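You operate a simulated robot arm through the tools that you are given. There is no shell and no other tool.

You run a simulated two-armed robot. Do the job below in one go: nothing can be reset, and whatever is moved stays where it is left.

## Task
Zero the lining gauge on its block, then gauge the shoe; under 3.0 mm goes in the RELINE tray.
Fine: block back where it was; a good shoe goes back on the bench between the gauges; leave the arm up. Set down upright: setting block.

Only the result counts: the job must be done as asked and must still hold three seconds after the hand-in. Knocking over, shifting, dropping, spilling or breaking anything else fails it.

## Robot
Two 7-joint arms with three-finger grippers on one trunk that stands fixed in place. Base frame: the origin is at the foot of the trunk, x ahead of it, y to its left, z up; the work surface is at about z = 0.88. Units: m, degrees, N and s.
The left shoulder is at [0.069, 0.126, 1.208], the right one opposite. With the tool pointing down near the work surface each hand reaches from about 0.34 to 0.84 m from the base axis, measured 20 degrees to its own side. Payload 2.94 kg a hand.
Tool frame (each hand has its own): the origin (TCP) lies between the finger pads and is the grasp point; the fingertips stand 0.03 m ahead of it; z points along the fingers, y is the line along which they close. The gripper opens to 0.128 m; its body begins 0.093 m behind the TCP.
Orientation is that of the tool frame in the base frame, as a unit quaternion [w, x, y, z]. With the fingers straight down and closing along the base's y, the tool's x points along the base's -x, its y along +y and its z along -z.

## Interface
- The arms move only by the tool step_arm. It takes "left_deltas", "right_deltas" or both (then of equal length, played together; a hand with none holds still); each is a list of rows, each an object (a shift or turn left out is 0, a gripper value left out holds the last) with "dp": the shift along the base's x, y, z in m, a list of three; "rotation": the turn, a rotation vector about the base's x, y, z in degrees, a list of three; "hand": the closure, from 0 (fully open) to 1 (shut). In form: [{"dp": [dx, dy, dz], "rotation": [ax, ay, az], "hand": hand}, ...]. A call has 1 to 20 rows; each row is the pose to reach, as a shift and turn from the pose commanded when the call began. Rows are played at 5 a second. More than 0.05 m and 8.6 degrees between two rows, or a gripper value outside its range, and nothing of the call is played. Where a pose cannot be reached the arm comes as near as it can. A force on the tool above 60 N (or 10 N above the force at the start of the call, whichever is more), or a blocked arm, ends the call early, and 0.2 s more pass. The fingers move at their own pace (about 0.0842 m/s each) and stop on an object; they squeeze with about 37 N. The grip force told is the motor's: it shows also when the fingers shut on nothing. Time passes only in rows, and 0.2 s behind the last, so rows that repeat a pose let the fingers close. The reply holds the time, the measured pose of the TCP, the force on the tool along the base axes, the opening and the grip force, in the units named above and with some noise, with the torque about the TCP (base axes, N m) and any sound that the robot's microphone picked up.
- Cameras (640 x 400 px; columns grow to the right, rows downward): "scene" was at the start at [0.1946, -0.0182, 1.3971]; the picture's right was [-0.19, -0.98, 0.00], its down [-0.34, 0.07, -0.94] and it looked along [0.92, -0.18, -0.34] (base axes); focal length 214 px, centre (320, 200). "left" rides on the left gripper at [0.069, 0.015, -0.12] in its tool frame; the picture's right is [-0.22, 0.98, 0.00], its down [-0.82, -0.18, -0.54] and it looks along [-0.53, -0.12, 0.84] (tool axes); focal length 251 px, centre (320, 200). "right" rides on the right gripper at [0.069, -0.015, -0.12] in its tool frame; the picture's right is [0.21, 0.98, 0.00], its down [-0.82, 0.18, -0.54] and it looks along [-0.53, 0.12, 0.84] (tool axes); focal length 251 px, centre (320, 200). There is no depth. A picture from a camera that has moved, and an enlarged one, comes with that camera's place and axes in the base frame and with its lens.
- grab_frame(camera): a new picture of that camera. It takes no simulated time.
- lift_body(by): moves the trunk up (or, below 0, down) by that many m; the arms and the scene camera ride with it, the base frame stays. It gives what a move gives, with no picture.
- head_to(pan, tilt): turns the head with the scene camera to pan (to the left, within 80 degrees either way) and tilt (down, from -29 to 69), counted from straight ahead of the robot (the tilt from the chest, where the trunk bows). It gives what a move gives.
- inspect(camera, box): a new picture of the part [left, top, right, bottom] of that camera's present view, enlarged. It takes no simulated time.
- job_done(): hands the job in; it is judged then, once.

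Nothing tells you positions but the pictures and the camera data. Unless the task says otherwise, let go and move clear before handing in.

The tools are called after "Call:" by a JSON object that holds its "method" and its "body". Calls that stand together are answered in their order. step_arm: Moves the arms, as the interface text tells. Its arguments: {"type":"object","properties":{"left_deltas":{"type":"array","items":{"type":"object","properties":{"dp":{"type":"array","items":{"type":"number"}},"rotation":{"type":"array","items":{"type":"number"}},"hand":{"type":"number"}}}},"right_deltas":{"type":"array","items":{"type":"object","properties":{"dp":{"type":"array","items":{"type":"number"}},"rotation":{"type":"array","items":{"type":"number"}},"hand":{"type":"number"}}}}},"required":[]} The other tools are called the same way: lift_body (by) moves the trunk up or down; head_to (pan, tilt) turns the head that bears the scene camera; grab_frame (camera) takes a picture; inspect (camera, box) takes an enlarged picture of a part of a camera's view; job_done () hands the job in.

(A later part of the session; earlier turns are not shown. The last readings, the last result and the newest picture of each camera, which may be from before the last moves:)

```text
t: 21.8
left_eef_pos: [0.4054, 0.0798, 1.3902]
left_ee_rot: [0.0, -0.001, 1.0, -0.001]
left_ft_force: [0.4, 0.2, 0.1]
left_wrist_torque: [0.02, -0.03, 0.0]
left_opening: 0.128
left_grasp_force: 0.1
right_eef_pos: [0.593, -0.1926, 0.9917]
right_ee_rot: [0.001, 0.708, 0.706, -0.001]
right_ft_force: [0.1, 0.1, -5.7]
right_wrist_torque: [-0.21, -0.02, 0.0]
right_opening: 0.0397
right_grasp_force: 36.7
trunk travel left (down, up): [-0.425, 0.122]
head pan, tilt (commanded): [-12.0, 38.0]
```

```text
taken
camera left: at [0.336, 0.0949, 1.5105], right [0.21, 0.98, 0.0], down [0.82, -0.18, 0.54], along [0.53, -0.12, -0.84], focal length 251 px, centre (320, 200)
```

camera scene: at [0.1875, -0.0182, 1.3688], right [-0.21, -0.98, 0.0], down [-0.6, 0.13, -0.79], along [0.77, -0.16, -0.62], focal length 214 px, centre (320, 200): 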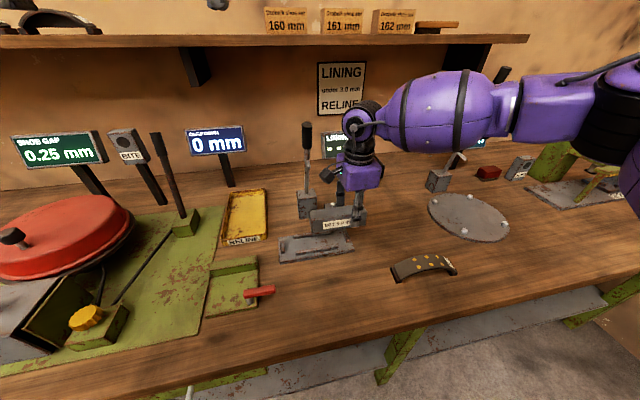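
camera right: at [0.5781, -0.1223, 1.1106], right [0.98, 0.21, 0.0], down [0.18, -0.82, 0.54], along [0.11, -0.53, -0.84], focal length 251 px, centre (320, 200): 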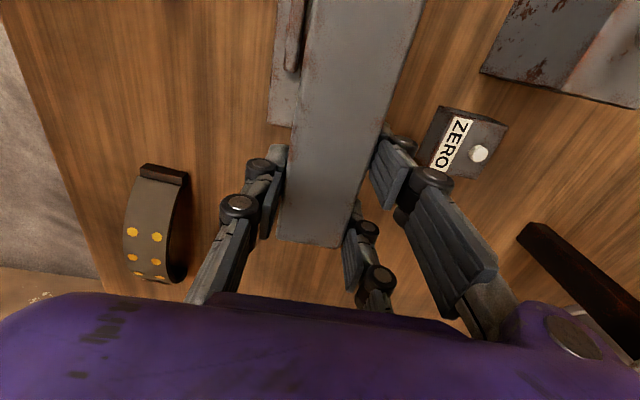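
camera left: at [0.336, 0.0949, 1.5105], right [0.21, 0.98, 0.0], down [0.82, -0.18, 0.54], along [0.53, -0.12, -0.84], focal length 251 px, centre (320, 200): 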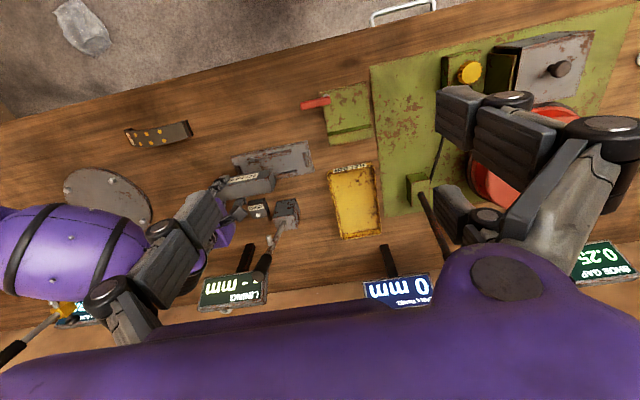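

The block is at the plate's right edge. I'll zoom in on the gauge-arm clearance before the last 6 cm.

Call:
{"method": "inspect", "body": {"camera": "scene", "box": [260, 90, 420, 270]}}

Call:
{"method": "inspect", "body": {"camera": "left", "box": [160, 130, 320, 320]}}

```text
2.22 times, centred on (340, 180) of scene
camera zoom: at [0.1875, -0.0182, 1.3688], right [-0.21, -0.98, 0.0], down [-0.6, 0.13, -0.79], along [0.77, -0.16, -0.62], focal length 477 px, centre (276, 244)
```

zoom: 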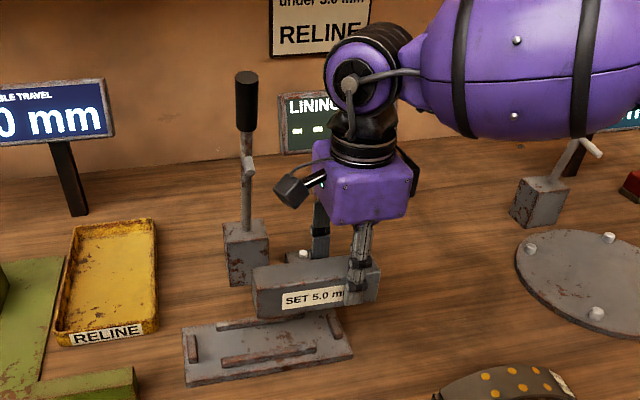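

```text
2.11 times, centred on (240, 225) of left
camera zoom: at [0.336, 0.0949, 1.5105], right [0.21, 0.98, 0.0], down [0.82, -0.18, 0.54], along [0.53, -0.12, -0.84], focal length 529 px, centre (488, 147)
```

zoom: 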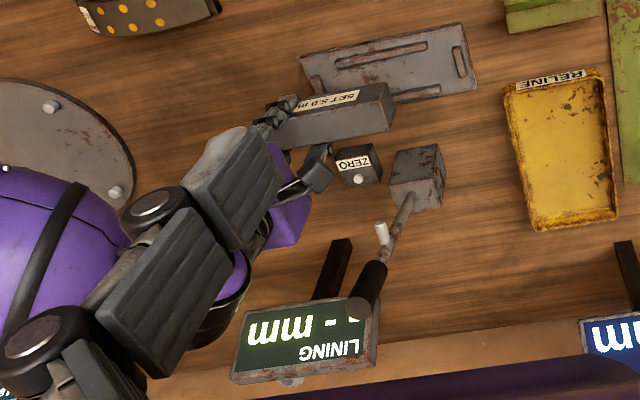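

The wrist joint would come within about a centimetre of the gauge arm's knob with a vertical hand. I'll put the block back where it was and re-grip it at the same depth with a 12° lean away from the arm.

Call:
{"method": "step_arm", "body": {"right_deltas": [{"dp": [0, -0.035, 0]}, {"dp": [0, -0.07, 0]}, {"dp": [0, -0.105, 0]}, {"dp": [0.005, -0.14, 0]}, {"dp": [0.01, -0.175, 0]}, {"dp": [0.015, -0.198, 0]}, {"dp": [0.015, -0.198, -0.02]}, {"dp": [0.015, -0.198, -0.045]}, {"dp": [0.015, -0.198, -0.062]}, {"dp": [0.015, -0.198, -0.0695]}, {"dp": [0.015, -0.198, -0.0695]}, {"dp": [0.015, -0.198, -0.0695], "hand": 0.4}, {"dp": [0.015, -0.198, -0.0695], "hand": 0.4}, {"dp": [0.015, -0.198, -0.04], "hand": 0.3}, {"dp": [0.015, -0.198, -0.02], "hand": 0.3}]}}

Call:
{"method": "inspect", "body": {"camera": "scene", "box": [270, 185, 430, 285]}}

Call:
{"method": "grab_frame", "body": {"camera": "right"}}

```text
t: 25.0
left_eef_pos: [0.4054, 0.0807, 1.3919]
left_ee_rot: [0.0, -0.002, 1.0, -0.001]
left_ft_force: [0.5, 0.8, -1.2]
left_wrist_torque: [0.01, 0.01, -0.03]
left_opening: 0.128
left_grasp_force: 0.0
right_eef_pos: [0.611, -0.3898, 0.9709]
right_ee_rot: [0.0, 0.707, 0.707, 0.001]
right_ft_force: [0.4, -0.4, 0.2]
right_wrist_torque: [-0.01, 0.01, 0.0]
right_opening: 0.0897
right_grasp_force: 0.1
trunk travel left (down, up): [-0.425, 0.122]
head pan, tilt (commanded): [-12.0, 38.0]
```

```text
4.00 times, centred on (350, 235) of scene
camera zoom: at [0.1876, -0.0179, 1.3688], right [-0.21, -0.98, 0.0], down [-0.6, 0.13, -0.79], along [0.77, -0.16, -0.62], focal length 858 px, centre (200, 60)
```

zoom: 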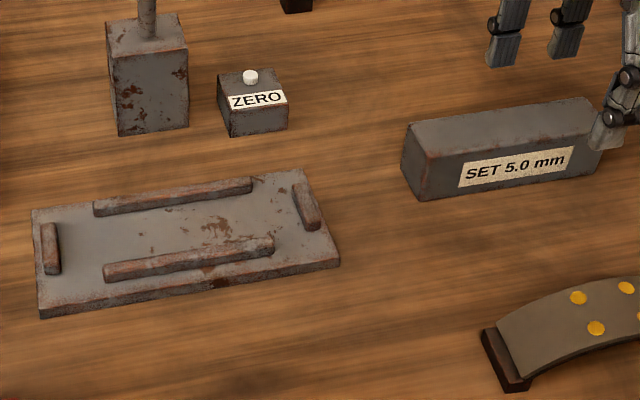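

```text
taken
camera right: at [0.5956, -0.3188, 1.0903], right [0.98, 0.21, 0.0], down [0.18, -0.82, 0.54], along [0.12, -0.53, -0.84], focal length 251 px, centre (320, 200)
```

right: 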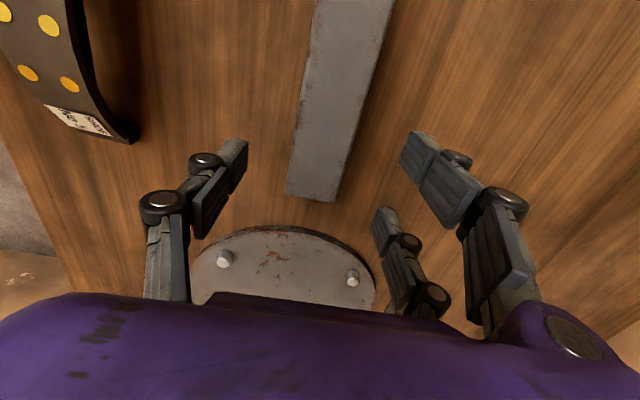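

The block is back within a millimetre of its original spot. Now I'll lean the hand 12° and grip at the same height, then test-lift.

Call:
{"method": "step_arm", "body": {"right_deltas": [{"dp": [0, -0.0015, 0], "rotation": [6, 0, 0], "hand": 0.3}, {"dp": [0, -0.0015, 0], "rotation": [12, 0, 0], "hand": 0.3}, {"dp": [0, -0.0015, -0.025], "rotation": [12, 0, 0], "hand": 0.3}, {"dp": [0, -0.0015, -0.05], "rotation": [12, 0, 0], "hand": 0.3}, {"dp": [0, -0.0015, -0.05], "rotation": [12, 0, 0], "hand": 0.5}, {"dp": [0, -0.0015, -0.05], "rotation": [12, 0, 0], "hand": 1.0}, {"dp": [0, -0.0015, -0.05], "rotation": [12, 0, 0], "hand": 1.0}, {"dp": [0, -0.0015, -0.05], "rotation": [12, 0, 0], "hand": 1.0}, {"dp": [0, -0.0015, -0.05], "rotation": [12, 0, 0], "hand": 1.0}, {"dp": [0, -0.0015, -0.046], "rotation": [12, 0, 0], "hand": 1.0}, {"dp": [0, -0.0015, -0.042], "rotation": [12, 0, 0], "hand": 1.0}, {"dp": [0, -0.0015, -0.042], "rotation": [12, 0, 0], "hand": 1.0}]}}

Call:
{"method": "grab_frame", "body": {"camera": "right"}}

Call:
{"method": "inspect", "body": {"camera": "scene", "box": [340, 140, 500, 260]}}

```text
t: 27.6
left_eef_pos: [0.4053, 0.0791, 1.3907]
left_ee_rot: [0.0, -0.002, 1.0, -0.002]
left_ft_force: [-0.3, -0.8, 0.5]
left_wrist_torque: [0.0, 0.0, -0.01]
left_opening: 0.128
left_grasp_force: 0.0
right_eef_pos: [0.6108, -0.3918, 0.9287]
right_ee_rot: [-0.075, 0.703, 0.703, 0.073]
right_ft_force: [0.2, 0.1, -5.7]
right_wrist_torque: [-0.24, -0.01, -0.03]
right_opening: 0.0395
right_grasp_force: 37.0
trunk travel left (down, up): [-0.425, 0.122]
head pan, tilt (commanded): [-12.0, 38.0]
```

```text
taken
camera right: at [0.5958, -0.3474, 1.0609], right [0.98, 0.21, 0.04], down [0.18, -0.92, 0.36], along [0.11, -0.34, -0.93], focal length 251 px, centre (320, 200)
```

right: 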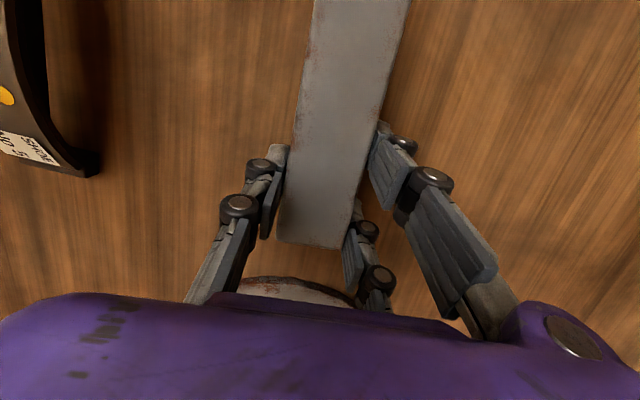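

```text
3.33 times, centred on (420, 200) of scene
camera zoom: at [0.1884, -0.0185, 1.3686], right [-0.21, -0.98, 0.0], down [-0.6, 0.13, -0.79], along [0.77, -0.16, -0.62], focal length 715 px, centre (-13, 200)
```

zoom: 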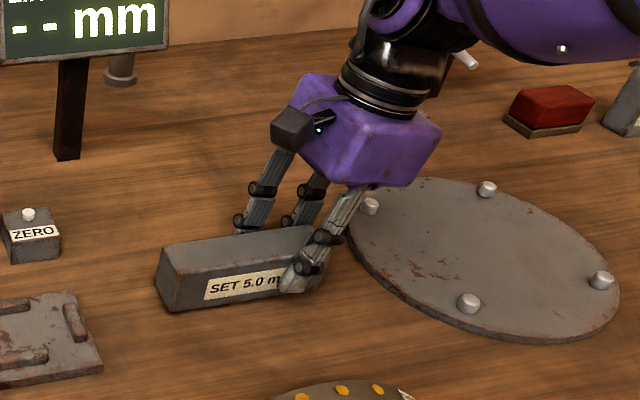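

The leaning grip holds the full weight. I'll lift and carry the block over the plate, staying high.

Call:
{"method": "step_arm", "body": {"right_deltas": [{"dp": [0, 0, 0.012]}, {"dp": [0, 0, 0.026]}, {"dp": [0, 0, 0.045]}, {"dp": [0, 0, 0.062]}, {"dp": [-0.008, 0.03, 0.062]}, {"dp": [-0.015, 0.065, 0.062]}, {"dp": [-0.015, 0.1, 0.062]}, {"dp": [-0.015, 0.135, 0.062]}, {"dp": [-0.015, 0.17, 0.062]}, {"dp": [-0.015, 0.2, 0.062]}, {"dp": [-0.015, 0.225, 0.062]}, {"dp": [-0.015, 0.245, 0.062]}, {"dp": [-0.015, 0.2605, 0.062]}, {"dp": [-0.015, 0.2605, 0.062]}]}}

Call:
{"method": "inspect", "body": {"camera": "scene", "box": [250, 90, 410, 280]}}

Call:
{"method": "grab_frame", "body": {"camera": "right"}}

Call:
{"method": "inspect", "body": {"camera": "left", "box": [180, 120, 340, 310]}}

```text
t: 30.6
left_eef_pos: [0.4062, 0.0807, 1.3913]
left_ee_rot: [0.0, -0.001, 1.0, -0.001]
left_ft_force: [0.5, -0.7, 0.1]
left_wrist_torque: [-0.02, 0.03, 0.04]
left_opening: 0.128
left_grasp_force: 0.0
right_eef_pos: [0.5936, -0.1434, 0.9913]
right_ee_rot: [-0.074, 0.704, 0.702, 0.073]
right_ft_force: [0.4, 0.7, -5.5]
right_wrist_torque: [-0.2, -0.01, 0.01]
right_opening: 0.0396
right_grasp_force: 37.4
right hand out of reach, approached as far as the arm can: row 13, 14
trunk travel left (down, up): [-0.425, 0.122]
head pan, tilt (commanded): [-12.0, 38.0]
```

```text
2.11 times, centred on (330, 185) of scene
camera zoom: at [0.1883, -0.0181, 1.3687], right [-0.21, -0.98, 0.0], down [-0.6, 0.13, -0.79], along [0.77, -0.16, -0.62], focal length 452 px, centre (299, 232)
```

zoom: 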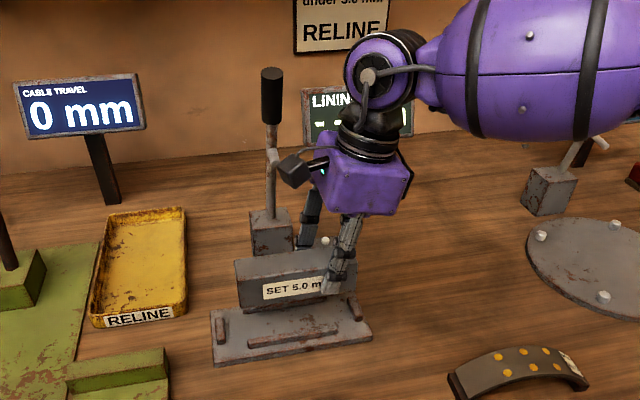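

```text
taken
camera right: at [0.5791, -0.0988, 1.1232], right [0.98, 0.21, 0.04], down [0.18, -0.92, 0.36], along [0.12, -0.34, -0.93], focal length 251 px, centre (320, 200)
```

right: 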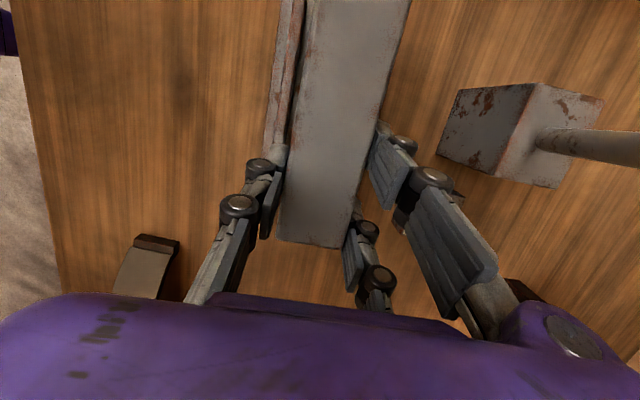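

```text
2.11 times, centred on (260, 215) of left
camera zoom: at [0.3368, 0.0951, 1.5102], right [0.21, 0.98, 0.0], down [0.82, -0.18, 0.54], along [0.53, -0.12, -0.84], focal length 529 px, centre (446, 168)
```

zoom: 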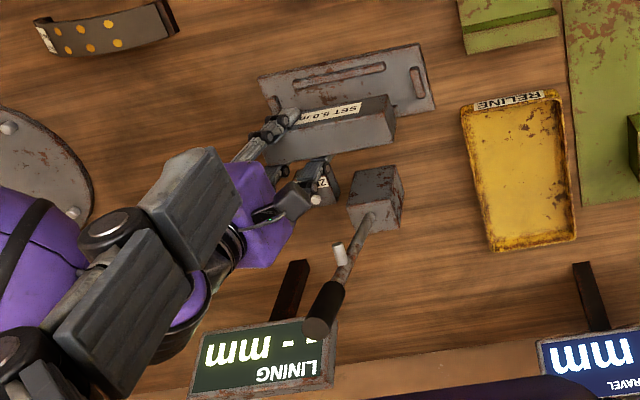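

The arm ran out of reach about 12 mm short: with this yaw the wrist is wound near its limit. The opposite yaw (+90°) should be the natural one for this elbow-out pose, so I'll return the block to its place and change the hand's yaw.

Call:
{"method": "step_arm", "body": {"right_deltas": [{"dp": [0, -0.035, 0]}, {"dp": [0, -0.07, 0]}, {"dp": [0, -0.105, 0]}, {"dp": [0, -0.14, 0]}, {"dp": [0.005, -0.175, 0]}, {"dp": [0.01, -0.21, 0]}, {"dp": [0.015, -0.24, 0]}, {"dp": [0.015, -0.2605, 0]}, {"dp": [0.015, -0.2605, -0.025]}, {"dp": [0.015, -0.2605, -0.05]}, {"dp": [0.015, -0.2605, -0.063]}, {"dp": [0.015, -0.2605, -0.0695]}, {"dp": [0.015, -0.2605, -0.0695]}, {"dp": [0.015, -0.2605, -0.0695], "hand": 0.4}, {"dp": [0.015, -0.2605, -0.0695], "hand": 0.4}, {"dp": [0.015, -0.2605, -0.04], "hand": 0.2}, {"dp": [0.015, -0.2605, 0.0], "hand": 0.0}, {"dp": [0.015, -0.2605, 0.03], "rotation": [-6, 0, 0], "hand": 0.0}, {"dp": [0.015, -0.2605, 0.06], "rotation": [-12, 0, 0], "hand": 0.0}]}}

Call:
{"method": "inspect", "body": {"camera": "scene", "box": [270, 185, 430, 285]}}

```text
t: 34.6
left_eef_pos: [0.4048, 0.0812, 1.3909]
left_ee_rot: [0.001, -0.001, 1.0, 0.0]
left_ft_force: [0.4, -0.2, -0.8]
left_wrist_torque: [-0.02, -0.05, 0.02]
left_opening: 0.128
left_grasp_force: 0.1
right_eef_pos: [0.6079, -0.4038, 1.0522]
right_ee_rot: [0.001, 0.708, 0.707, -0.001]
right_ft_force: [-0.2, -0.1, -1.1]
right_wrist_torque: [0.01, -0.01, 0.0]
right_opening: 0.1281
right_grasp_force: 0.2
trunk travel left (down, up): [-0.425, 0.122]
head pan, tilt (commanded): [-12.0, 38.0]
```

```text
4.00 times, centred on (350, 235) of scene
camera zoom: at [0.187, -0.0172, 1.3689], right [-0.21, -0.98, 0.0], down [-0.6, 0.13, -0.79], along [0.77, -0.16, -0.62], focal length 858 px, centre (200, 60)
```

zoom: 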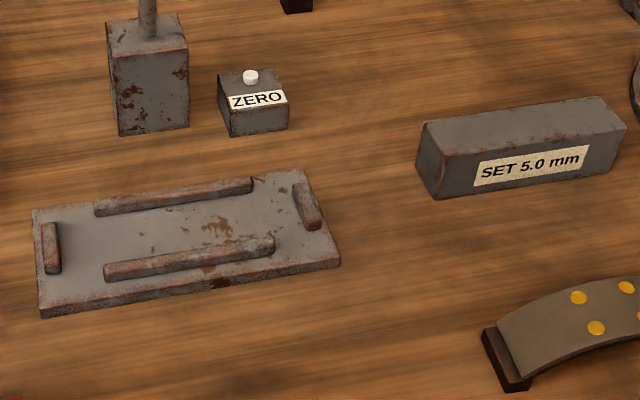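

The commanded pose had been clipped, so the block landed 10 mm further right than its original spot; I'll correct that when I finally return it. Now I'll rise and turn the hand by +180°.

Call:
{"method": "step_arm", "body": {"right_deltas": [{"dp": [0, 0.01, 0.03], "rotation": [0, 0, 8]}, {"dp": [0, 0.02, 0.06], "rotation": [0, 0, 16]}, {"dp": [0, 0.02, 0.08], "rotation": [0, 0, 24]}, {"dp": [0, 0.02, 0.08], "rotation": [0, 0, 32]}, {"dp": [0, 0.02, 0.08], "rotation": [0, 0, 40]}, {"dp": [0, 0.02, 0.08], "rotation": [0, 0, 48]}, {"dp": [0, 0.02, 0.08], "rotation": [0, 0, 56]}, {"dp": [0, 0.02, 0.08], "rotation": [0, 0, 64]}, {"dp": [0, 0.02, 0.08], "rotation": [0, 0, 72]}, {"dp": [0, 0.02, 0.08], "rotation": [0, 0, 80]}, {"dp": [0, 0.02, 0.08], "rotation": [0, 0, 88]}, {"dp": [0, 0.02, 0.08], "rotation": [0, 0, 96]}, {"dp": [0, 0.02, 0.08], "rotation": [0, 0, 104]}, {"dp": [0, 0.02, 0.08], "rotation": [0, 0, 112]}, {"dp": [0, 0.02, 0.08], "rotation": [0, 0, 120]}, {"dp": [0, 0.02, 0.08], "rotation": [0, 0, 120]}]}}

Call:
{"method": "step_arm", "body": {"right_deltas": [{"rotation": [0, 0, 8]}, {"rotation": [0, 0, 16]}, {"rotation": [0, 0, 24]}, {"rotation": [0, 0, 32]}, {"rotation": [0, 0, 40]}, {"rotation": [0, 0, 48]}, {"rotation": [0, 0, 56]}, {"rotation": [0, 0, 60]}, {"rotation": [0, 0, 60]}]}}

Call:
{"method": "grab_frame", "body": {"camera": "right"}}

Call:
{"method": "grab_frame", "body": {"camera": "scene"}}

```text
t: 38.0
left_eef_pos: [0.404, 0.0798, 1.3915]
left_ee_rot: [0.0, -0.002, 1.0, -0.001]
left_ft_force: [0.4, 0.1, -0.2]
left_wrist_torque: [0.01, -0.02, 0.03]
left_opening: 0.1281
left_grasp_force: 0.1
right_eef_pos: [0.5557, -0.3108, 1.1242]
right_ee_rot: [0.002, -0.249, 0.968, -0.006]
right_ft_force: [-0.3, -0.1, 0.2]
right_wrist_torque: [0.02, -0.02, -0.03]
right_opening: 0.1282
right_grasp_force: 0.1
right hand out of reach, approached as far as the arm can: row 13, 14, 15, 16
trunk travel left (down, up): [-0.425, 0.122]
head pan, tilt (commanded): [-12.0, 38.0]
```

```text
t: 40.0
left_eef_pos: [0.4043, 0.0804, 1.3906]
left_ee_rot: [0.0, -0.001, 1.0, -0.001]
left_ft_force: [0.1, -0.3, 0.5]
left_wrist_torque: [0.03, 0.0, 0.0]
left_opening: 0.1278
left_grasp_force: 0.0
right_eef_pos: [0.3449, -0.0864, 1.1087]
right_ee_rot: [-0.001, -0.692, 0.721, -0.015]
right_ft_force: [0.5, -0.4, 0.2]
right_wrist_torque: [0.02, 0.03, 0.02]
right_opening: 0.1279
right_grasp_force: 0.1
right hand out of reach, approached as far as the arm can: row 1, 2, 3, 4, 5, 6, 7, 8, 9
trunk travel left (down, up): [-0.425, 0.122]
head pan, tilt (commanded): [-12.0, 38.0]
```

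```text
taken
camera right: at [0.3544, -0.1515, 1.2307], right [-0.98, -0.17, -0.02], down [-0.16, 0.84, 0.52], along [-0.08, 0.51, -0.86], focal length 251 px, centre (320, 200)
```

right: 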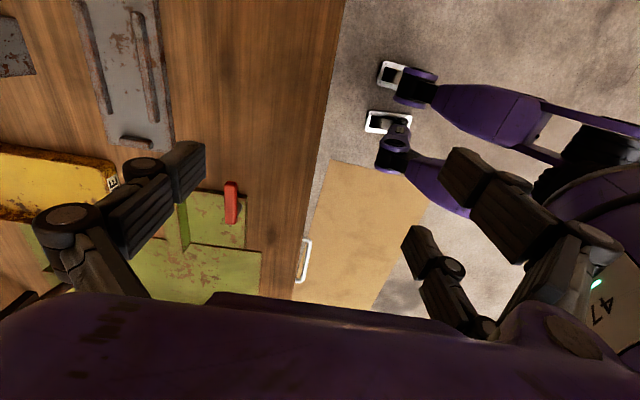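

```text
taken
camera scene: at [0.1876, -0.0183, 1.3688], right [-0.21, -0.98, 0.0], down [-0.6, 0.13, -0.79], along [0.77, -0.16, -0.62], focal length 214 px, centre (320, 200)
```

scene: 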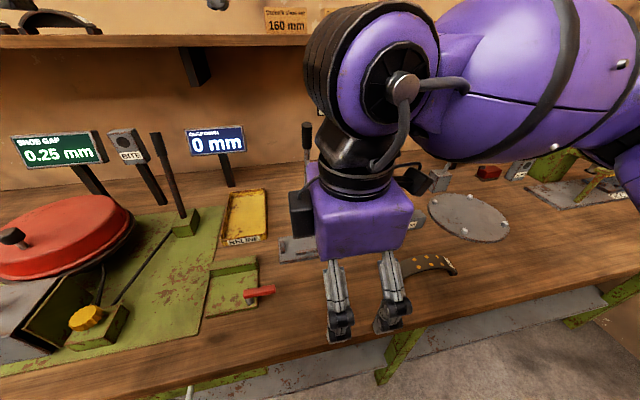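

That yaw turned out to be beyond the wrist's range, and the arm wandered back towards the body without touching anything. I'll unwind to the -90° yaw, then test which poses are reachable over the plate with an empty hand.

Call:
{"method": "step_arm", "body": {"right_deltas": [{"dp": [0.004, -0.011, 0.001], "rotation": [0.084, -0.095, -8.45]}, {"dp": [0.008, -0.022, 0.002], "rotation": [0.168, -0.19, -16.9]}, {"dp": [0.012, -0.033, 0.003], "rotation": [0.25, -0.286, -25.35]}, {"dp": [0.016, -0.044, 0.004], "rotation": [0.335, -0.38, -33.8]}, {"dp": [0.02, -0.055, 0.005], "rotation": [0.42, -0.476, -42.25]}, {"dp": [0.03, -0.066, 0.006], "rotation": [0.5, -0.57, -50.7]}, {"dp": [0.04, -0.077, 0.007], "rotation": [0.587, -0.667, -59.15]}, {"dp": [0.05, -0.088, 0.008], "rotation": [0.67, -0.76, -67.6]}, {"dp": [0.06, -0.1, 0.009], "rotation": [0.754, -0.857, -76.05]}, {"dp": [0.07, -0.112, 0.01], "rotation": [0.838, -0.952, -84.5]}, {"dp": [0.08, -0.124, 0.011], "rotation": [0.92, -1.048, -92.95]}, {"dp": [0.09, -0.136, 0.012], "rotation": [1.006, -1.143, -101.4]}, {"dp": [0.1, -0.148, 0.013], "rotation": [1.09, -1.238, -109.85]}, {"dp": [0.11, -0.16, 0.014], "rotation": [1.17, -1.333, -118.3]}, {"dp": [0.12, -0.172, 0.015], "rotation": [1.257, -1.43, -126.75]}, {"dp": [0.13, -0.184, 0.016], "rotation": [1.34, -1.524, -135.2]}, {"dp": [0.14, -0.196, 0.017], "rotation": [1.425, -1.62, -143.65]}, {"dp": [0.15, -0.208, 0.018], "rotation": [1.51, -1.714, -152.1]}, {"dp": [0.16, -0.22, 0.02], "rotation": [1.59, -1.81, -160.55]}, {"dp": [0.17, -0.22, 0.02], "rotation": [1.676, -1.905, -169.0]}]}}

Call:
{"method": "step_arm", "body": {"right_deltas": [{"dp": [0.02, 0, 0], "rotation": [0.084, -0.095, -8.45]}, {"dp": [0.04, 0, 0], "rotation": [0.084, -0.095, -8.5]}, {"dp": [0.06, 0, 0], "rotation": [0.084, -0.095, -8.5]}, {"dp": [0.06, 0, 0], "rotation": [0.084, -0.095, -8.5]}]}}

Call:
{"method": "grab_frame", "body": {"camera": "scene"}}

```text
t: 44.2
left_eef_pos: [0.406, 0.081, 1.3912]
left_ee_rot: [0.0, -0.001, 1.0, 0.0]
left_ft_force: [-0.4, 1.3, 0.5]
left_wrist_torque: [-0.03, 0.0, 0.0]
left_opening: 0.1283
left_grasp_force: 0.1
right_eef_pos: [0.5153, -0.3169, 1.132]
right_ee_rot: [-0.001, 0.653, 0.757, -0.003]
right_ft_force: [-0.3, 1.1, -0.5]
right_wrist_torque: [-0.02, 0.03, -0.01]
right_opening: 0.128
right_grasp_force: 0.1
trunk travel left (down, up): [-0.425, 0.122]
head pan, tilt (commanded): [-12.0, 38.0]
```

```text
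t: 45.2
left_eef_pos: [0.404, 0.0816, 1.3904]
left_ee_rot: [0.0, 0.0, 1.0, -0.001]
left_ft_force: [0.4, 0.0, 0.4]
left_wrist_torque: [-0.01, -0.01, 0.01]
left_opening: 0.128
left_grasp_force: 0.0
right_eef_pos: [0.5766, -0.3158, 1.1326]
right_ee_rot: [-0.001, 0.707, 0.707, -0.001]
right_ft_force: [0.2, -0.5, 0.7]
right_wrist_torque: [0.02, -0.03, 0.04]
right_opening: 0.1276
right_grasp_force: 0.0
trunk travel left (down, up): [-0.425, 0.122]
head pan, tilt (commanded): [-12.0, 38.0]
```

```text
taken
camera scene: at [0.1873, -0.0181, 1.3688], right [-0.21, -0.98, 0.0], down [-0.6, 0.13, -0.79], along [0.77, -0.16, -0.62], focal length 214 px, centre (320, 200)
```

scene: 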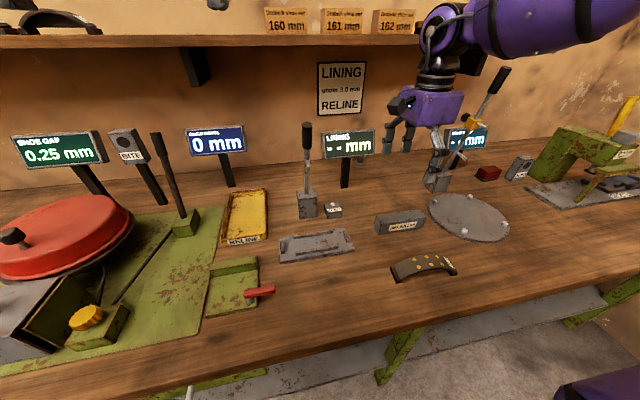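

I've recovered to a clean -90° yaw. With the empty hand I'll test whether the plate position is reachable with the lean, at carrying height and then lower.

Call:
{"method": "step_arm", "body": {"right_deltas": [{"dp": [0.006, 0.02, -0.02], "rotation": [6, 0, 0], "hand": 0.35}, {"dp": [0.012, 0.04, -0.04], "rotation": [12, 0, 0], "hand": 0.35}, {"dp": [0.018, 0.07, -0.06], "rotation": [12, 0, 0]}, {"dp": [0.018, 0.1, -0.08], "rotation": [12, 0, 0]}, {"dp": [0.018, 0.13, -0.1], "rotation": [12, 0, 0]}, {"dp": [0.018, 0.156, -0.13], "rotation": [12, 0, 0]}, {"dp": [0.018, 0.172, -0.13], "rotation": [12, 0, 0]}, {"dp": [0.018, 0.172, -0.16], "rotation": [12, 0, 0]}, {"dp": [0.018, 0.172, -0.18], "rotation": [12, 0, 0]}, {"dp": [0.018, 0.18, -0.18], "rotation": [12, 0, 0]}, {"dp": [0.018, 0.188, -0.18], "rotation": [12, 0, 0]}, {"dp": [0.018, 0.188, -0.18], "rotation": [12, 0, 0]}]}}

Call:
{"method": "inspect", "body": {"camera": "scene", "box": [250, 90, 410, 280]}}

```text
t: 47.8
left_eef_pos: [0.4046, 0.0803, 1.3905]
left_ee_rot: [0.0, -0.001, 1.0, -0.002]
left_ft_force: [-0.1, -0.2, 0.3]
left_wrist_torque: [0.01, 0.0, 0.0]
left_opening: 0.1281
left_grasp_force: 0.1
right_eef_pos: [0.591, -0.146, 0.9722]
right_ee_rot: [-0.075, 0.704, 0.703, 0.074]
right_ft_force: [0.3, 0.2, 1.0]
right_wrist_torque: [0.01, 0.04, -0.01]
right_opening: 0.0833
right_grasp_force: 0.1
right hand out of reach, approached as far as the arm can: row 8, 9, 10, 11, 12
trunk travel left (down, up): [-0.425, 0.122]
head pan, tilt (commanded): [-12.0, 38.0]
```

```text
2.11 times, centred on (330, 185) of scene
camera zoom: at [0.1875, -0.0179, 1.3688], right [-0.21, -0.98, 0.0], down [-0.6, 0.13, -0.79], along [0.77, -0.16, -0.62], focal length 452 px, centre (299, 232)
```

zoom: 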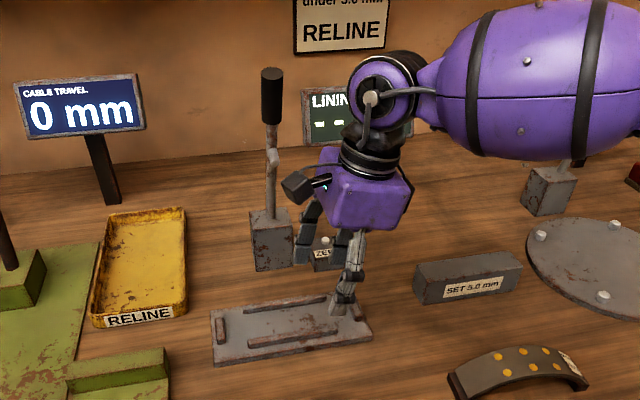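

With the lean, the low pose over the plate is out of reach, and the limit gets tighter as the hand goes lower. I'll back off, take the lean out, and test the vertical hand there, keeping clear of the knob.

Call:
{"method": "step_arm", "body": {"right_deltas": [{"dp": [0, -0.03, 0.02], "rotation": [-4, 0, 0]}, {"dp": [0, -0.045, 0.02], "rotation": [-8, 0, 0]}, {"dp": [0.002, -0.045, 0.02], "rotation": [-12, 0, 0]}, {"dp": [0.002, -0.045, 0.0], "rotation": [-12, 0, 0]}, {"dp": [0.002, -0.045, -0.02], "rotation": [-12, 0, 0]}, {"dp": [0.002, -0.045, -0.04], "rotation": [-12, 0, 0]}, {"dp": [0.002, -0.03, -0.04], "rotation": [-12, 0, 0]}, {"dp": [0.002, -0.015, -0.04], "rotation": [-12, 0, 0]}, {"dp": [0.002, -0.005, -0.04], "rotation": [-12, 0, 0]}, {"dp": [0.002, -0.005, -0.04], "rotation": [-12, 0, 0]}]}}

Call:
{"method": "inspect", "body": {"camera": "scene", "box": [250, 90, 410, 280]}}

Call:
{"method": "inspect", "body": {"camera": "left", "box": [180, 120, 340, 310]}}

```text
t: 50.0
left_eef_pos: [0.4056, 0.0812, 1.3925]
left_ee_rot: [0.001, -0.001, 1.0, -0.001]
left_ft_force: [0.3, 0.1, -0.4]
left_wrist_torque: [0.03, 0.06, 0.0]
left_opening: 0.1281
left_grasp_force: 0.1
right_eef_pos: [0.5714, -0.1841, 0.9405]
right_ee_rot: [-0.001, 0.707, 0.707, 0.0]
right_ft_force: [-0.2, -0.4, -0.5]
right_wrist_torque: [0.0, 0.01, 0.0]
right_opening: 0.0832
right_grasp_force: 0.1
right hand out of reach, approached as far as the arm can: row 5, 6, 7, 8, 9, 10
trunk travel left (down, up): [-0.425, 0.122]
head pan, tilt (commanded): [-12.0, 38.0]
```

```text
2.11 times, centred on (330, 185) of scene
camera zoom: at [0.1876, -0.0179, 1.3688], right [-0.21, -0.98, 0.0], down [-0.6, 0.13, -0.79], along [0.77, -0.16, -0.62], focal length 452 px, centre (299, 232)
```

zoom: 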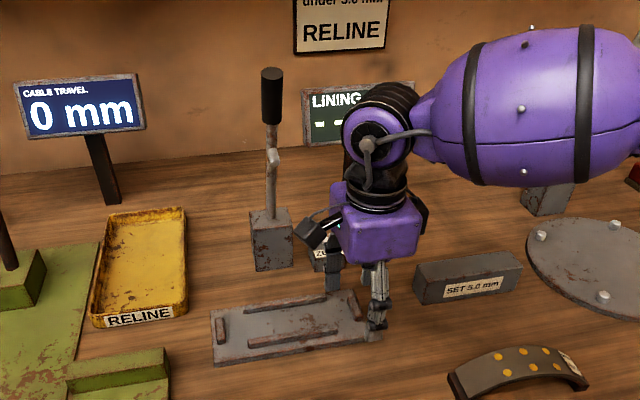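

```text
2.11 times, centred on (260, 215) of left
camera zoom: at [0.3361, 0.0953, 1.5104], right [0.21, 0.98, 0.0], down [0.82, -0.18, 0.54], along [0.53, -0.12, -0.84], focal length 529 px, centre (446, 168)
```

zoom: 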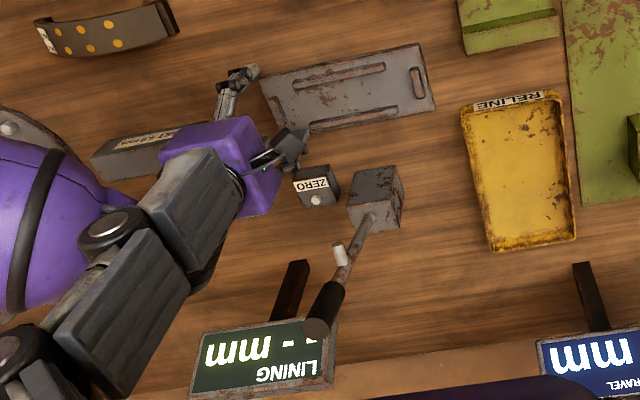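

The vertical hand is limited even earlier; the forearm comes in flat from the right and the wrist can't bend further. Raising the trunk should let the forearm slope down, so I'll try that.

Call:
{"method": "lift_body", "body": {"by": 0.12}}

Call:
{"method": "step_arm", "body": {"right_deltas": [{"dp": [0.01, 0, -0.02]}, {"dp": [0.02, 0, -0.04]}, {"dp": [0.024, 0, -0.06]}, {"dp": [0.024, 0, -0.08]}, {"dp": [0.024, 0, -0.1]}, {"dp": [0.024, 0.01, -0.115]}, {"dp": [0.024, 0.02, -0.12]}, {"dp": [0.024, 0.03, -0.12]}, {"dp": [0.024, 0.03, -0.12]}]}}

Call:
{"method": "grab_frame", "body": {"camera": "scene"}}

```text
t: 51.5
left_eef_pos: [0.4079, 0.0814, 1.5091]
left_ee_rot: [-0.003, -0.001, 1.0, 0.0]
left_ft_force: [0.3, 0.0, 0.0]
left_wrist_torque: [0.0, 0.03, 0.0]
left_opening: 0.128
left_grasp_force: 0.1
right_eef_pos: [0.569, -0.1839, 1.251]
right_ee_rot: [0.117, 0.697, 0.697, 0.118]
right_ft_force: [0.3, -0.4, -0.7]
right_wrist_torque: [-0.02, -0.02, 0.03]
right_opening: 0.0831
right_grasp_force: 0.1
trunk travel left (down, up): [-0.545, 0.002]
head pan, tilt (commanded): [-12.0, 38.0]
```

```text
t: 53.5
left_eef_pos: [0.4067, 0.0817, 1.512]
left_ee_rot: [0.0, -0.002, 1.0, -0.002]
left_ft_force: [-0.3, -0.7, -0.2]
left_wrist_torque: [0.0, 0.02, 0.0]
left_opening: 0.1281
left_grasp_force: 0.0
right_eef_pos: [0.5539, -0.1967, 1.1526]
right_ee_rot: [0.119, 0.696, 0.698, 0.12]
right_ft_force: [-0.1, 0.0, 0.3]
right_wrist_torque: [0.0, 0.0, 0.0]
right_opening: 0.0834
right_grasp_force: 0.0
right hand out of reach, approached as far as the arm can: row 1, 2, 3, 4, 5, 6, 7, 8, 9
trunk travel left (down, up): [-0.545, 0.002]
head pan, tilt (commanded): [-12.0, 38.0]
```

```text
taken
camera scene: at [0.0895, -0.0181, 1.5042], right [-0.21, -0.98, 0.0], down [-0.6, 0.13, -0.79], along [0.77, -0.16, -0.62], focal length 214 px, centre (320, 200)
```

scene: 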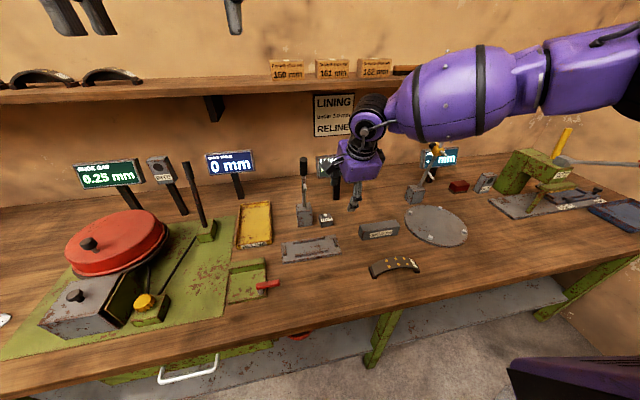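

Raising the trunk also leans it back, which makes things worse. From the limits seen, a few degrees less yaw (-86° instead of -90°) should bring the plate into reach, and the pocket tolerates a 4° skew. First I'll relax the right arm to its natural yaw, then bring the trunk back down.

Call:
{"method": "step_arm", "body": {"right_deltas": [{"dp": [-0.014, -0.01, 0.015], "rotation": [-1.39, 1.38, 8.08]}, {"dp": [-0.028, -0.02, 0.03], "rotation": [-2.78, 2.76, 16.16]}, {"dp": [-0.042, -0.03, 0.045], "rotation": [-4.17, 4.15, 24.2]}, {"dp": [-0.056, -0.04, 0.06], "rotation": [-5.56, 5.53, 32.3]}, {"dp": [-0.07, -0.05, 0.075], "rotation": [-6.95, 6.9, 40.4]}, {"dp": [-0.084, -0.06, 0.09], "rotation": [-8.35, 8.29, 48.5]}, {"dp": [-0.098, -0.07, 0.105], "rotation": [-9.74, 9.67, 56.6]}, {"dp": [-0.112, -0.08, 0.12], "rotation": [-11.1, 11.05, 64.65]}, {"dp": [-0.126, -0.09, 0.135], "rotation": [-12.5, 12.4, 72.7]}, {"dp": [-0.14, -0.1, 0.15], "rotation": [-13.9, 13.8, 80.8]}, {"dp": [-0.154, -0.1, 0.15], "rotation": [-15.3, 15.2, 88.9]}, {"dp": [-0.154, -0.1, 0.15], "rotation": [-15.3, 15.2, 88.9]}]}}

Call:
{"method": "lift_body", "body": {"by": -0.12}}

Call:
{"method": "grab_frame", "body": {"camera": "scene"}}

```text
t: 56.1
left_eef_pos: [0.4046, 0.0806, 1.5108]
left_ee_rot: [0.0, 0.0, 1.0, -0.001]
left_ft_force: [-0.4, 0.4, 0.1]
left_wrist_torque: [0.0, 0.0, 0.0]
left_opening: 0.1278
left_grasp_force: 0.0
right_eef_pos: [0.4005, -0.2949, 1.3027]
right_ee_rot: [0.0, 0.0, 1.0, 0.0]
right_ft_force: [0.2, -0.2, 0.3]
right_wrist_torque: [0.02, -0.01, -0.04]
right_opening: 0.0829
right_grasp_force: 0.0
trunk travel left (down, up): [-0.545, 0.002]
head pan, tilt (commanded): [-12.0, 38.0]
```

```text
t: 57.6
left_eef_pos: [0.4047, 0.0804, 1.3919]
left_ee_rot: [0.0, -0.001, 1.0, -0.001]
left_ft_force: [-0.2, 0.3, 0.5]
left_wrist_torque: [-0.01, -0.02, 0.0]
left_opening: 0.1279
left_grasp_force: 0.1
right_eef_pos: [0.3986, -0.2954, 1.1826]
right_ee_rot: [0.001, 0.0, 1.0, -0.001]
right_ft_force: [0.0, 0.3, -0.2]
right_wrist_torque: [-0.04, 0.0, -0.03]
right_opening: 0.0832
right_grasp_force: 0.1
trunk travel left (down, up): [-0.425, 0.122]
head pan, tilt (commanded): [-12.0, 38.0]
```

```text
taken
camera scene: at [0.1873, -0.0179, 1.3689], right [-0.21, -0.98, 0.0], down [-0.6, 0.13, -0.79], along [0.77, -0.16, -0.62], focal length 214 px, centre (320, 200)
```

scene: 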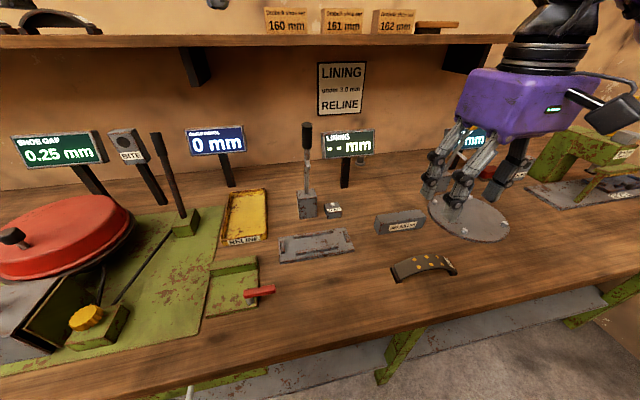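

Everything is back as it was. I'll yaw to -90° at a safe spot, lean 12°, then turn 4° back and test the low pose over the plate with the empty hand.

Call:
{"method": "step_arm", "body": {"right_deltas": [{"dp": [0.018, -0.002, -0.005], "rotation": [0, 0, -8.2]}, {"dp": [0.036, -0.004, -0.01], "rotation": [0, 0, -16.4]}, {"dp": [0.054, -0.006, -0.015], "rotation": [0, 0, -24.6]}, {"dp": [0.072, -0.008, -0.02], "rotation": [0, 0, -32.8]}, {"dp": [0.09, -0.01, -0.025], "rotation": [0, 0, -41]}, {"dp": [0.108, -0.012, -0.03], "rotation": [0, 0, -49.2]}, {"dp": [0.126, -0.012, -0.035], "rotation": [0, 0, -57.4]}, {"dp": [0.144, -0.012, -0.04], "rotation": [0, 0, -65.6]}, {"dp": [0.162, -0.012, -0.045], "rotation": [0, 0, -73.8]}, {"dp": [0.18, -0.012, -0.05], "rotation": [0, 0, -82]}, {"dp": [0.196, -0.012, -0.055], "rotation": [0, 0, -90]}, {"dp": [0.196, -0.012, -0.055], "rotation": [0, 0, -90]}]}}

Call:
{"method": "step_arm", "body": {"right_deltas": [{"dp": [0, 0.01, -0.01], "rotation": [6, 0, 0], "hand": 0.45}, {"dp": [0, 0.02, -0.02], "rotation": [12, 0, 0], "hand": 0.45}]}}

Call:
{"method": "step_arm", "body": {"right_deltas": [{"dp": [0, 0.03, -0.02], "rotation": [0, 0, 4]}, {"dp": [0, 0.06, -0.04], "rotation": [0, 0, 4]}, {"dp": [0, 0.09, -0.06], "rotation": [0, 0, 4]}, {"dp": [0, 0.12, -0.08], "rotation": [0, 0, 4]}, {"dp": [0, 0.14, -0.1], "rotation": [0, 0, 4]}, {"dp": [0, 0.156, -0.12], "rotation": [0, 0, 4]}, {"dp": [0, 0.156, -0.14], "rotation": [0, 0, 4]}, {"dp": [0, 0.156, -0.165], "rotation": [0, 0, 4]}, {"dp": [0, 0.156, -0.17], "rotation": [0, 0, 4]}, {"dp": [0, 0.156, -0.17], "rotation": [0, 0, 4]}]}}

Call:
{"method": "inspect", "body": {"camera": "scene", "box": [250, 90, 410, 280]}}

Call:
{"method": "grab_frame", "body": {"camera": "right"}}

```text
t: 60.2
left_eef_pos: [0.405, 0.0801, 1.3914]
left_ee_rot: [0.0, -0.001, 1.0, -0.001]
left_ft_force: [0.0, -0.1, -0.3]
left_wrist_torque: [-0.01, 0.0, 0.0]
left_opening: 0.1279
left_grasp_force: 0.0
right_eef_pos: [0.5948, -0.3058, 1.1271]
right_ee_rot: [-0.001, 0.708, 0.706, -0.001]
right_ft_force: [0.4, -0.2, 0.2]
right_wrist_torque: [-0.01, -0.01, 0.02]
right_opening: 0.0833
right_grasp_force: 0.0
trunk travel left (down, up): [-0.425, 0.122]
head pan, tilt (commanded): [-12.0, 38.0]
```

```text
t: 60.8
left_eef_pos: [0.406, 0.0798, 1.3901]
left_ee_rot: [0.0, -0.001, 1.0, 0.0]
left_ft_force: [-0.5, -0.4, -0.3]
left_wrist_torque: [0.01, 0.03, 0.0]
left_opening: 0.1283
left_grasp_force: 0.1
right_eef_pos: [0.5957, -0.2872, 1.1057]
right_ee_rot: [-0.075, 0.704, 0.703, 0.074]
right_ft_force: [-0.3, 0.9, 0.2]
right_wrist_torque: [0.02, 0.0, 0.0]
right_opening: 0.0701
right_grasp_force: 0.0
trunk travel left (down, up): [-0.425, 0.122]
head pan, tilt (commanded): [-12.0, 38.0]
```

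```text
t: 63.0
left_eef_pos: [0.406, 0.0797, 1.3912]
left_ee_rot: [0.0, 0.0, 1.0, -0.002]
left_ft_force: [-0.5, -0.6, 1.0]
left_wrist_torque: [0.02, 0.0, -0.01]
left_opening: 0.128
left_grasp_force: 0.1
right_eef_pos: [0.582, -0.1428, 0.9657]
right_ee_rot: [-0.077, 0.679, 0.726, 0.072]
right_ft_force: [0.1, 0.2, 0.0]
right_wrist_torque: [-0.04, 0.02, 0.01]
right_opening: 0.0704
right_grasp_force: 0.1
right hand out of reach, approached as far as the arm can: row 6, 7, 8, 9, 10
trunk travel left (down, up): [-0.425, 0.122]
head pan, tilt (commanded): [-12.0, 38.0]
```

```text
2.11 times, centred on (330, 185) of scene
camera zoom: at [0.1878, -0.0181, 1.3688], right [-0.21, -0.98, 0.0], down [-0.6, 0.13, -0.79], along [0.77, -0.16, -0.62], focal length 452 px, centre (299, 232)
```

zoom: 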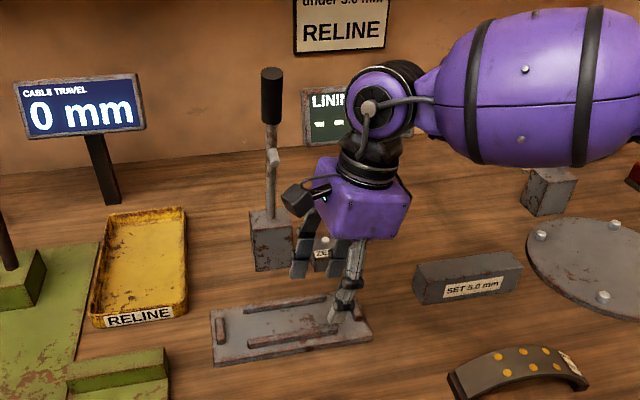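

```text
taken
camera right: at [0.5647, -0.0996, 1.0971], right [0.96, 0.28, 0.05], down [0.24, -0.9, 0.36], along [0.14, -0.33, -0.93], focal length 251 px, centre (320, 200)
```

right: 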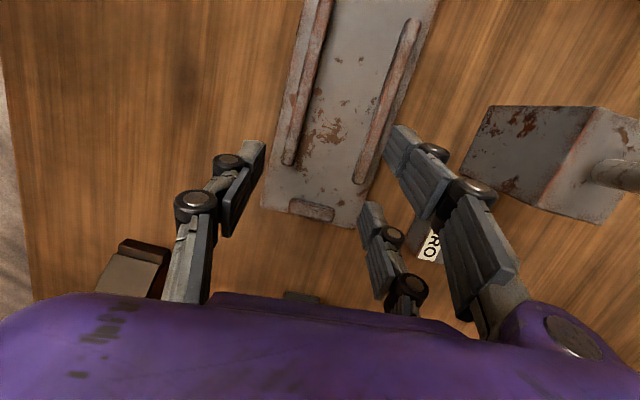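

Four degrees helped only a little. I'll step the yaw further with the empty hand to find where this position becomes reachable.

Call:
{"method": "step_arm", "body": {"right_deltas": [{"dp": [0.007, 0.006, -0.01], "rotation": [0, 0, 4]}, {"dp": [0.014, 0.012, -0.02], "rotation": [0, 0, 8]}, {"dp": [0.014, 0.012, -0.02], "rotation": [0, 0, 12]}, {"dp": [0.014, 0.012, -0.02], "rotation": [0, 0, 16]}, {"dp": [0.014, 0.012, -0.02], "rotation": [0, 0, 20]}, {"dp": [0.014, 0.012, -0.02], "rotation": [0, 0, 24]}, {"dp": [0.014, 0.012, -0.02], "rotation": [0, 0, 28]}, {"dp": [0.014, 0.012, -0.02], "rotation": [0, 0, 32]}]}}

Call:
{"method": "grab_frame", "body": {"camera": "scene"}}

```text
t: 64.8
left_eef_pos: [0.4058, 0.0819, 1.3908]
left_ee_rot: [0.0, -0.001, 1.0, 0.0]
left_ft_force: [0.0, 1.0, -0.5]
left_wrist_torque: [-0.02, 0.04, 0.0]
left_opening: 0.1279
left_grasp_force: 0.0
right_eef_pos: [0.5663, -0.1565, 0.9882]
right_ee_rot: [-0.091, 0.481, 0.87, 0.05]
right_ft_force: [0.4, -0.7, -0.1]
right_wrist_torque: [0.0, -0.04, 0.0]
right_opening: 0.0704
right_grasp_force: 0.2
right hand out of reach, approached as far as the arm can: row 1, 2, 3, 4, 5, 6, 7, 8
trunk travel left (down, up): [-0.425, 0.122]
head pan, tilt (commanded): [-12.0, 38.0]
```

```text
taken
camera scene: at [0.1877, -0.0172, 1.3688], right [-0.21, -0.98, 0.0], down [-0.6, 0.13, -0.79], along [0.77, -0.16, -0.62], focal length 214 px, centre (320, 200)
```

scene: 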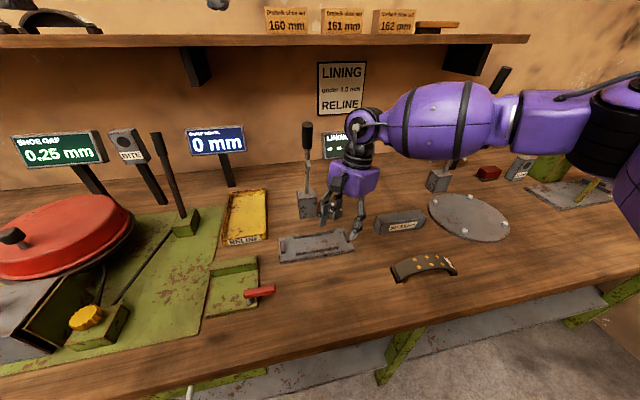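

The limit is in the arm's current elbow posture rather than the yaw itself. I'll back up to the natural yaw high above the plate and look at the arm's posture, then try approaching from there.

Call:
{"method": "step_arm", "body": {"right_deltas": [{"dp": [-0.006, -0.006, 0.02], "rotation": [-0.75, -1.36, 7.2]}, {"dp": [-0.012, -0.012, 0.04], "rotation": [-1.5, -2.7, 14.4]}, {"dp": [-0.018, -0.018, 0.06], "rotation": [-2.25, -4.1, 21.7]}, {"dp": [-0.024, -0.024, 0.08], "rotation": [-3.0, -5.45, 28.9]}, {"dp": [-0.03, -0.03, 0.1], "rotation": [-3.75, -6.8, 36.1]}, {"dp": [-0.036, -0.036, 0.12], "rotation": [-4.5, -8.2, 43.3]}, {"dp": [-0.042, -0.043, 0.14], "rotation": [-5.25, -9.5, 50.6]}, {"dp": [-0.046, -0.043, 0.15], "rotation": [-6.0, -10.9, 57.8]}, {"dp": [-0.046, -0.043, 0.15], "rotation": [-6.0, -10.9, 57.8]}]}}

Call:
{"method": "head_to", "body": {"pan": -40, "tilt": 25}}

Call:
{"method": "grab_frame", "body": {"camera": "scene"}}

Call:
{"method": "grab_frame", "body": {"camera": "left"}}

```text
t: 66.8
left_eef_pos: [0.4058, 0.0792, 1.3918]
left_ee_rot: [0.0, -0.001, 1.0, -0.001]
left_ft_force: [-0.6, -0.1, 0.1]
left_wrist_torque: [0.0, 0.04, 0.03]
left_opening: 0.1279
left_grasp_force: 0.2
right_eef_pos: [0.5208, -0.2019, 1.1374]
right_ee_rot: [-0.001, -0.002, 1.0, 0.0]
right_ft_force: [0.4, 1.0, 0.2]
right_wrist_torque: [0.03, 0.05, -0.04]
right_opening: 0.0702
right_grasp_force: 0.1
trunk travel left (down, up): [-0.425, 0.122]
head pan, tilt (commanded): [-12.0, 38.0]
```

```text
t: 67.7
left_eef_pos: [0.4054, 0.08, 1.3916]
left_ee_rot: [0.0, -0.001, 1.0, 0.0]
left_ft_force: [-0.2, 0.1, 0.6]
left_wrist_torque: [-0.02, 0.01, -0.02]
left_opening: 0.1279
left_grasp_force: 0.1
right_eef_pos: [0.5221, -0.2014, 1.1374]
right_ee_rot: [0.0, 0.0, 1.0, -0.001]
right_ft_force: [0.0, 0.8, -0.4]
right_wrist_torque: [-0.03, 0.03, 0.03]
right_opening: 0.0704
right_grasp_force: 0.0
trunk travel left (down, up): [-0.425, 0.122]
head pan, tilt (commanded): [-40.0, 25.0]
```

```text
taken
camera scene: at [0.1739, -0.0592, 1.3891], right [-0.64, -0.77, 0.0], down [-0.32, 0.27, -0.91], along [0.69, -0.58, -0.42], focal length 214 px, centre (320, 200)
```

scene: 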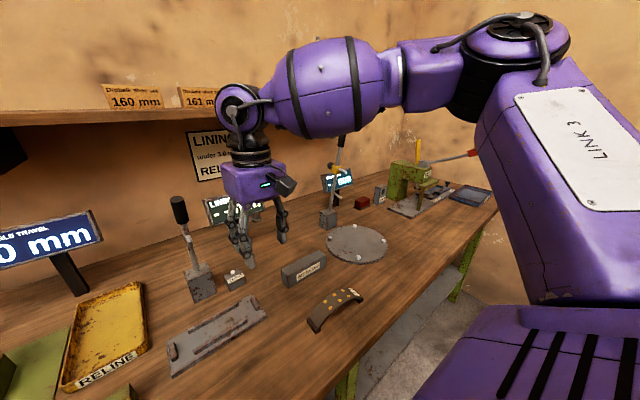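

```text
taken
camera left: at [0.3362, 0.0951, 1.5104], right [0.21, 0.98, 0.0], down [0.82, -0.18, 0.54], along [0.53, -0.12, -0.84], focal length 251 px, centre (320, 200)
```

left: 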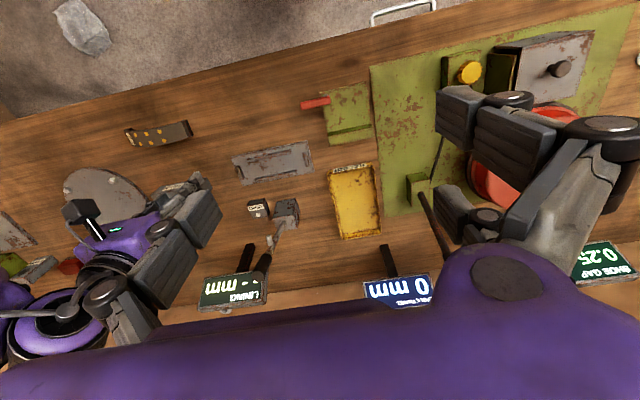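

The elbow sits high and out to the right. I'll test from this natural posture: move nearer the plate at yaw 0, then turn towards -90° in place while staying above the knob's height.

Call:
{"method": "step_arm", "body": {"right_deltas": [{"dp": [0.01, 0.02, 0.0]}, {"dp": [0.02, 0.04, 0.0]}, {"dp": [0.03, 0.06, 0.0]}, {"dp": [0.03, 0.06, 0.0], "rotation": [0, 0, -8.2]}, {"dp": [0.03, 0.06, 0.0], "rotation": [0, 0, -16.4]}, {"dp": [0.03, 0.06, 0.0], "rotation": [0, 0, -24.6]}, {"dp": [0.03, 0.06, 0.0], "rotation": [0, 0, -32.8]}, {"dp": [0.03, 0.06, 0.0], "rotation": [0, 0, -41]}, {"dp": [0.03, 0.06, 0.0], "rotation": [0, 0, -49.2]}, {"dp": [0.03, 0.06, 0.0], "rotation": [0, 0, -57.4]}, {"dp": [0.03, 0.06, 0.0], "rotation": [0, 0, -65.6]}, {"dp": [0.03, 0.06, 0.0], "rotation": [0, 0, -73.8]}, {"dp": [0.03, 0.06, 0.0], "rotation": [0, 0, -82]}, {"dp": [0.03, 0.06, 0.0], "rotation": [0, 0, -90]}, {"dp": [0.03, 0.06, 0.0], "rotation": [0, 0, -90]}]}}

Call:
{"method": "grab_frame", "body": {"camera": "scene"}}

```text
t: 70.9
left_eef_pos: [0.4052, 0.0792, 1.3912]
left_ee_rot: [0.0, -0.001, 1.0, -0.001]
left_ft_force: [-0.6, 0.1, 0.1]
left_wrist_torque: [0.0, 0.01, -0.05]
left_opening: 0.1282
left_grasp_force: 0.1
right_eef_pos: [0.5506, -0.1416, 1.1368]
right_ee_rot: [-0.001, 0.707, 0.707, 0.0]
right_ft_force: [0.2, 0.1, 0.3]
right_wrist_torque: [0.02, 0.0, -0.01]
right_opening: 0.0704
right_grasp_force: 0.1
trunk travel left (down, up): [-0.425, 0.122]
head pan, tilt (commanded): [-40.0, 25.0]
```

```text
taken
camera scene: at [0.1739, -0.0593, 1.3891], right [-0.64, -0.77, 0.0], down [-0.32, 0.27, -0.91], along [0.69, -0.58, -0.42], focal length 214 px, centre (320, 200)
```

scene: 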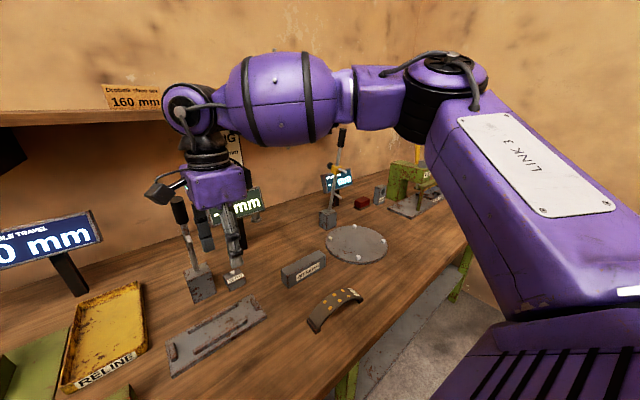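

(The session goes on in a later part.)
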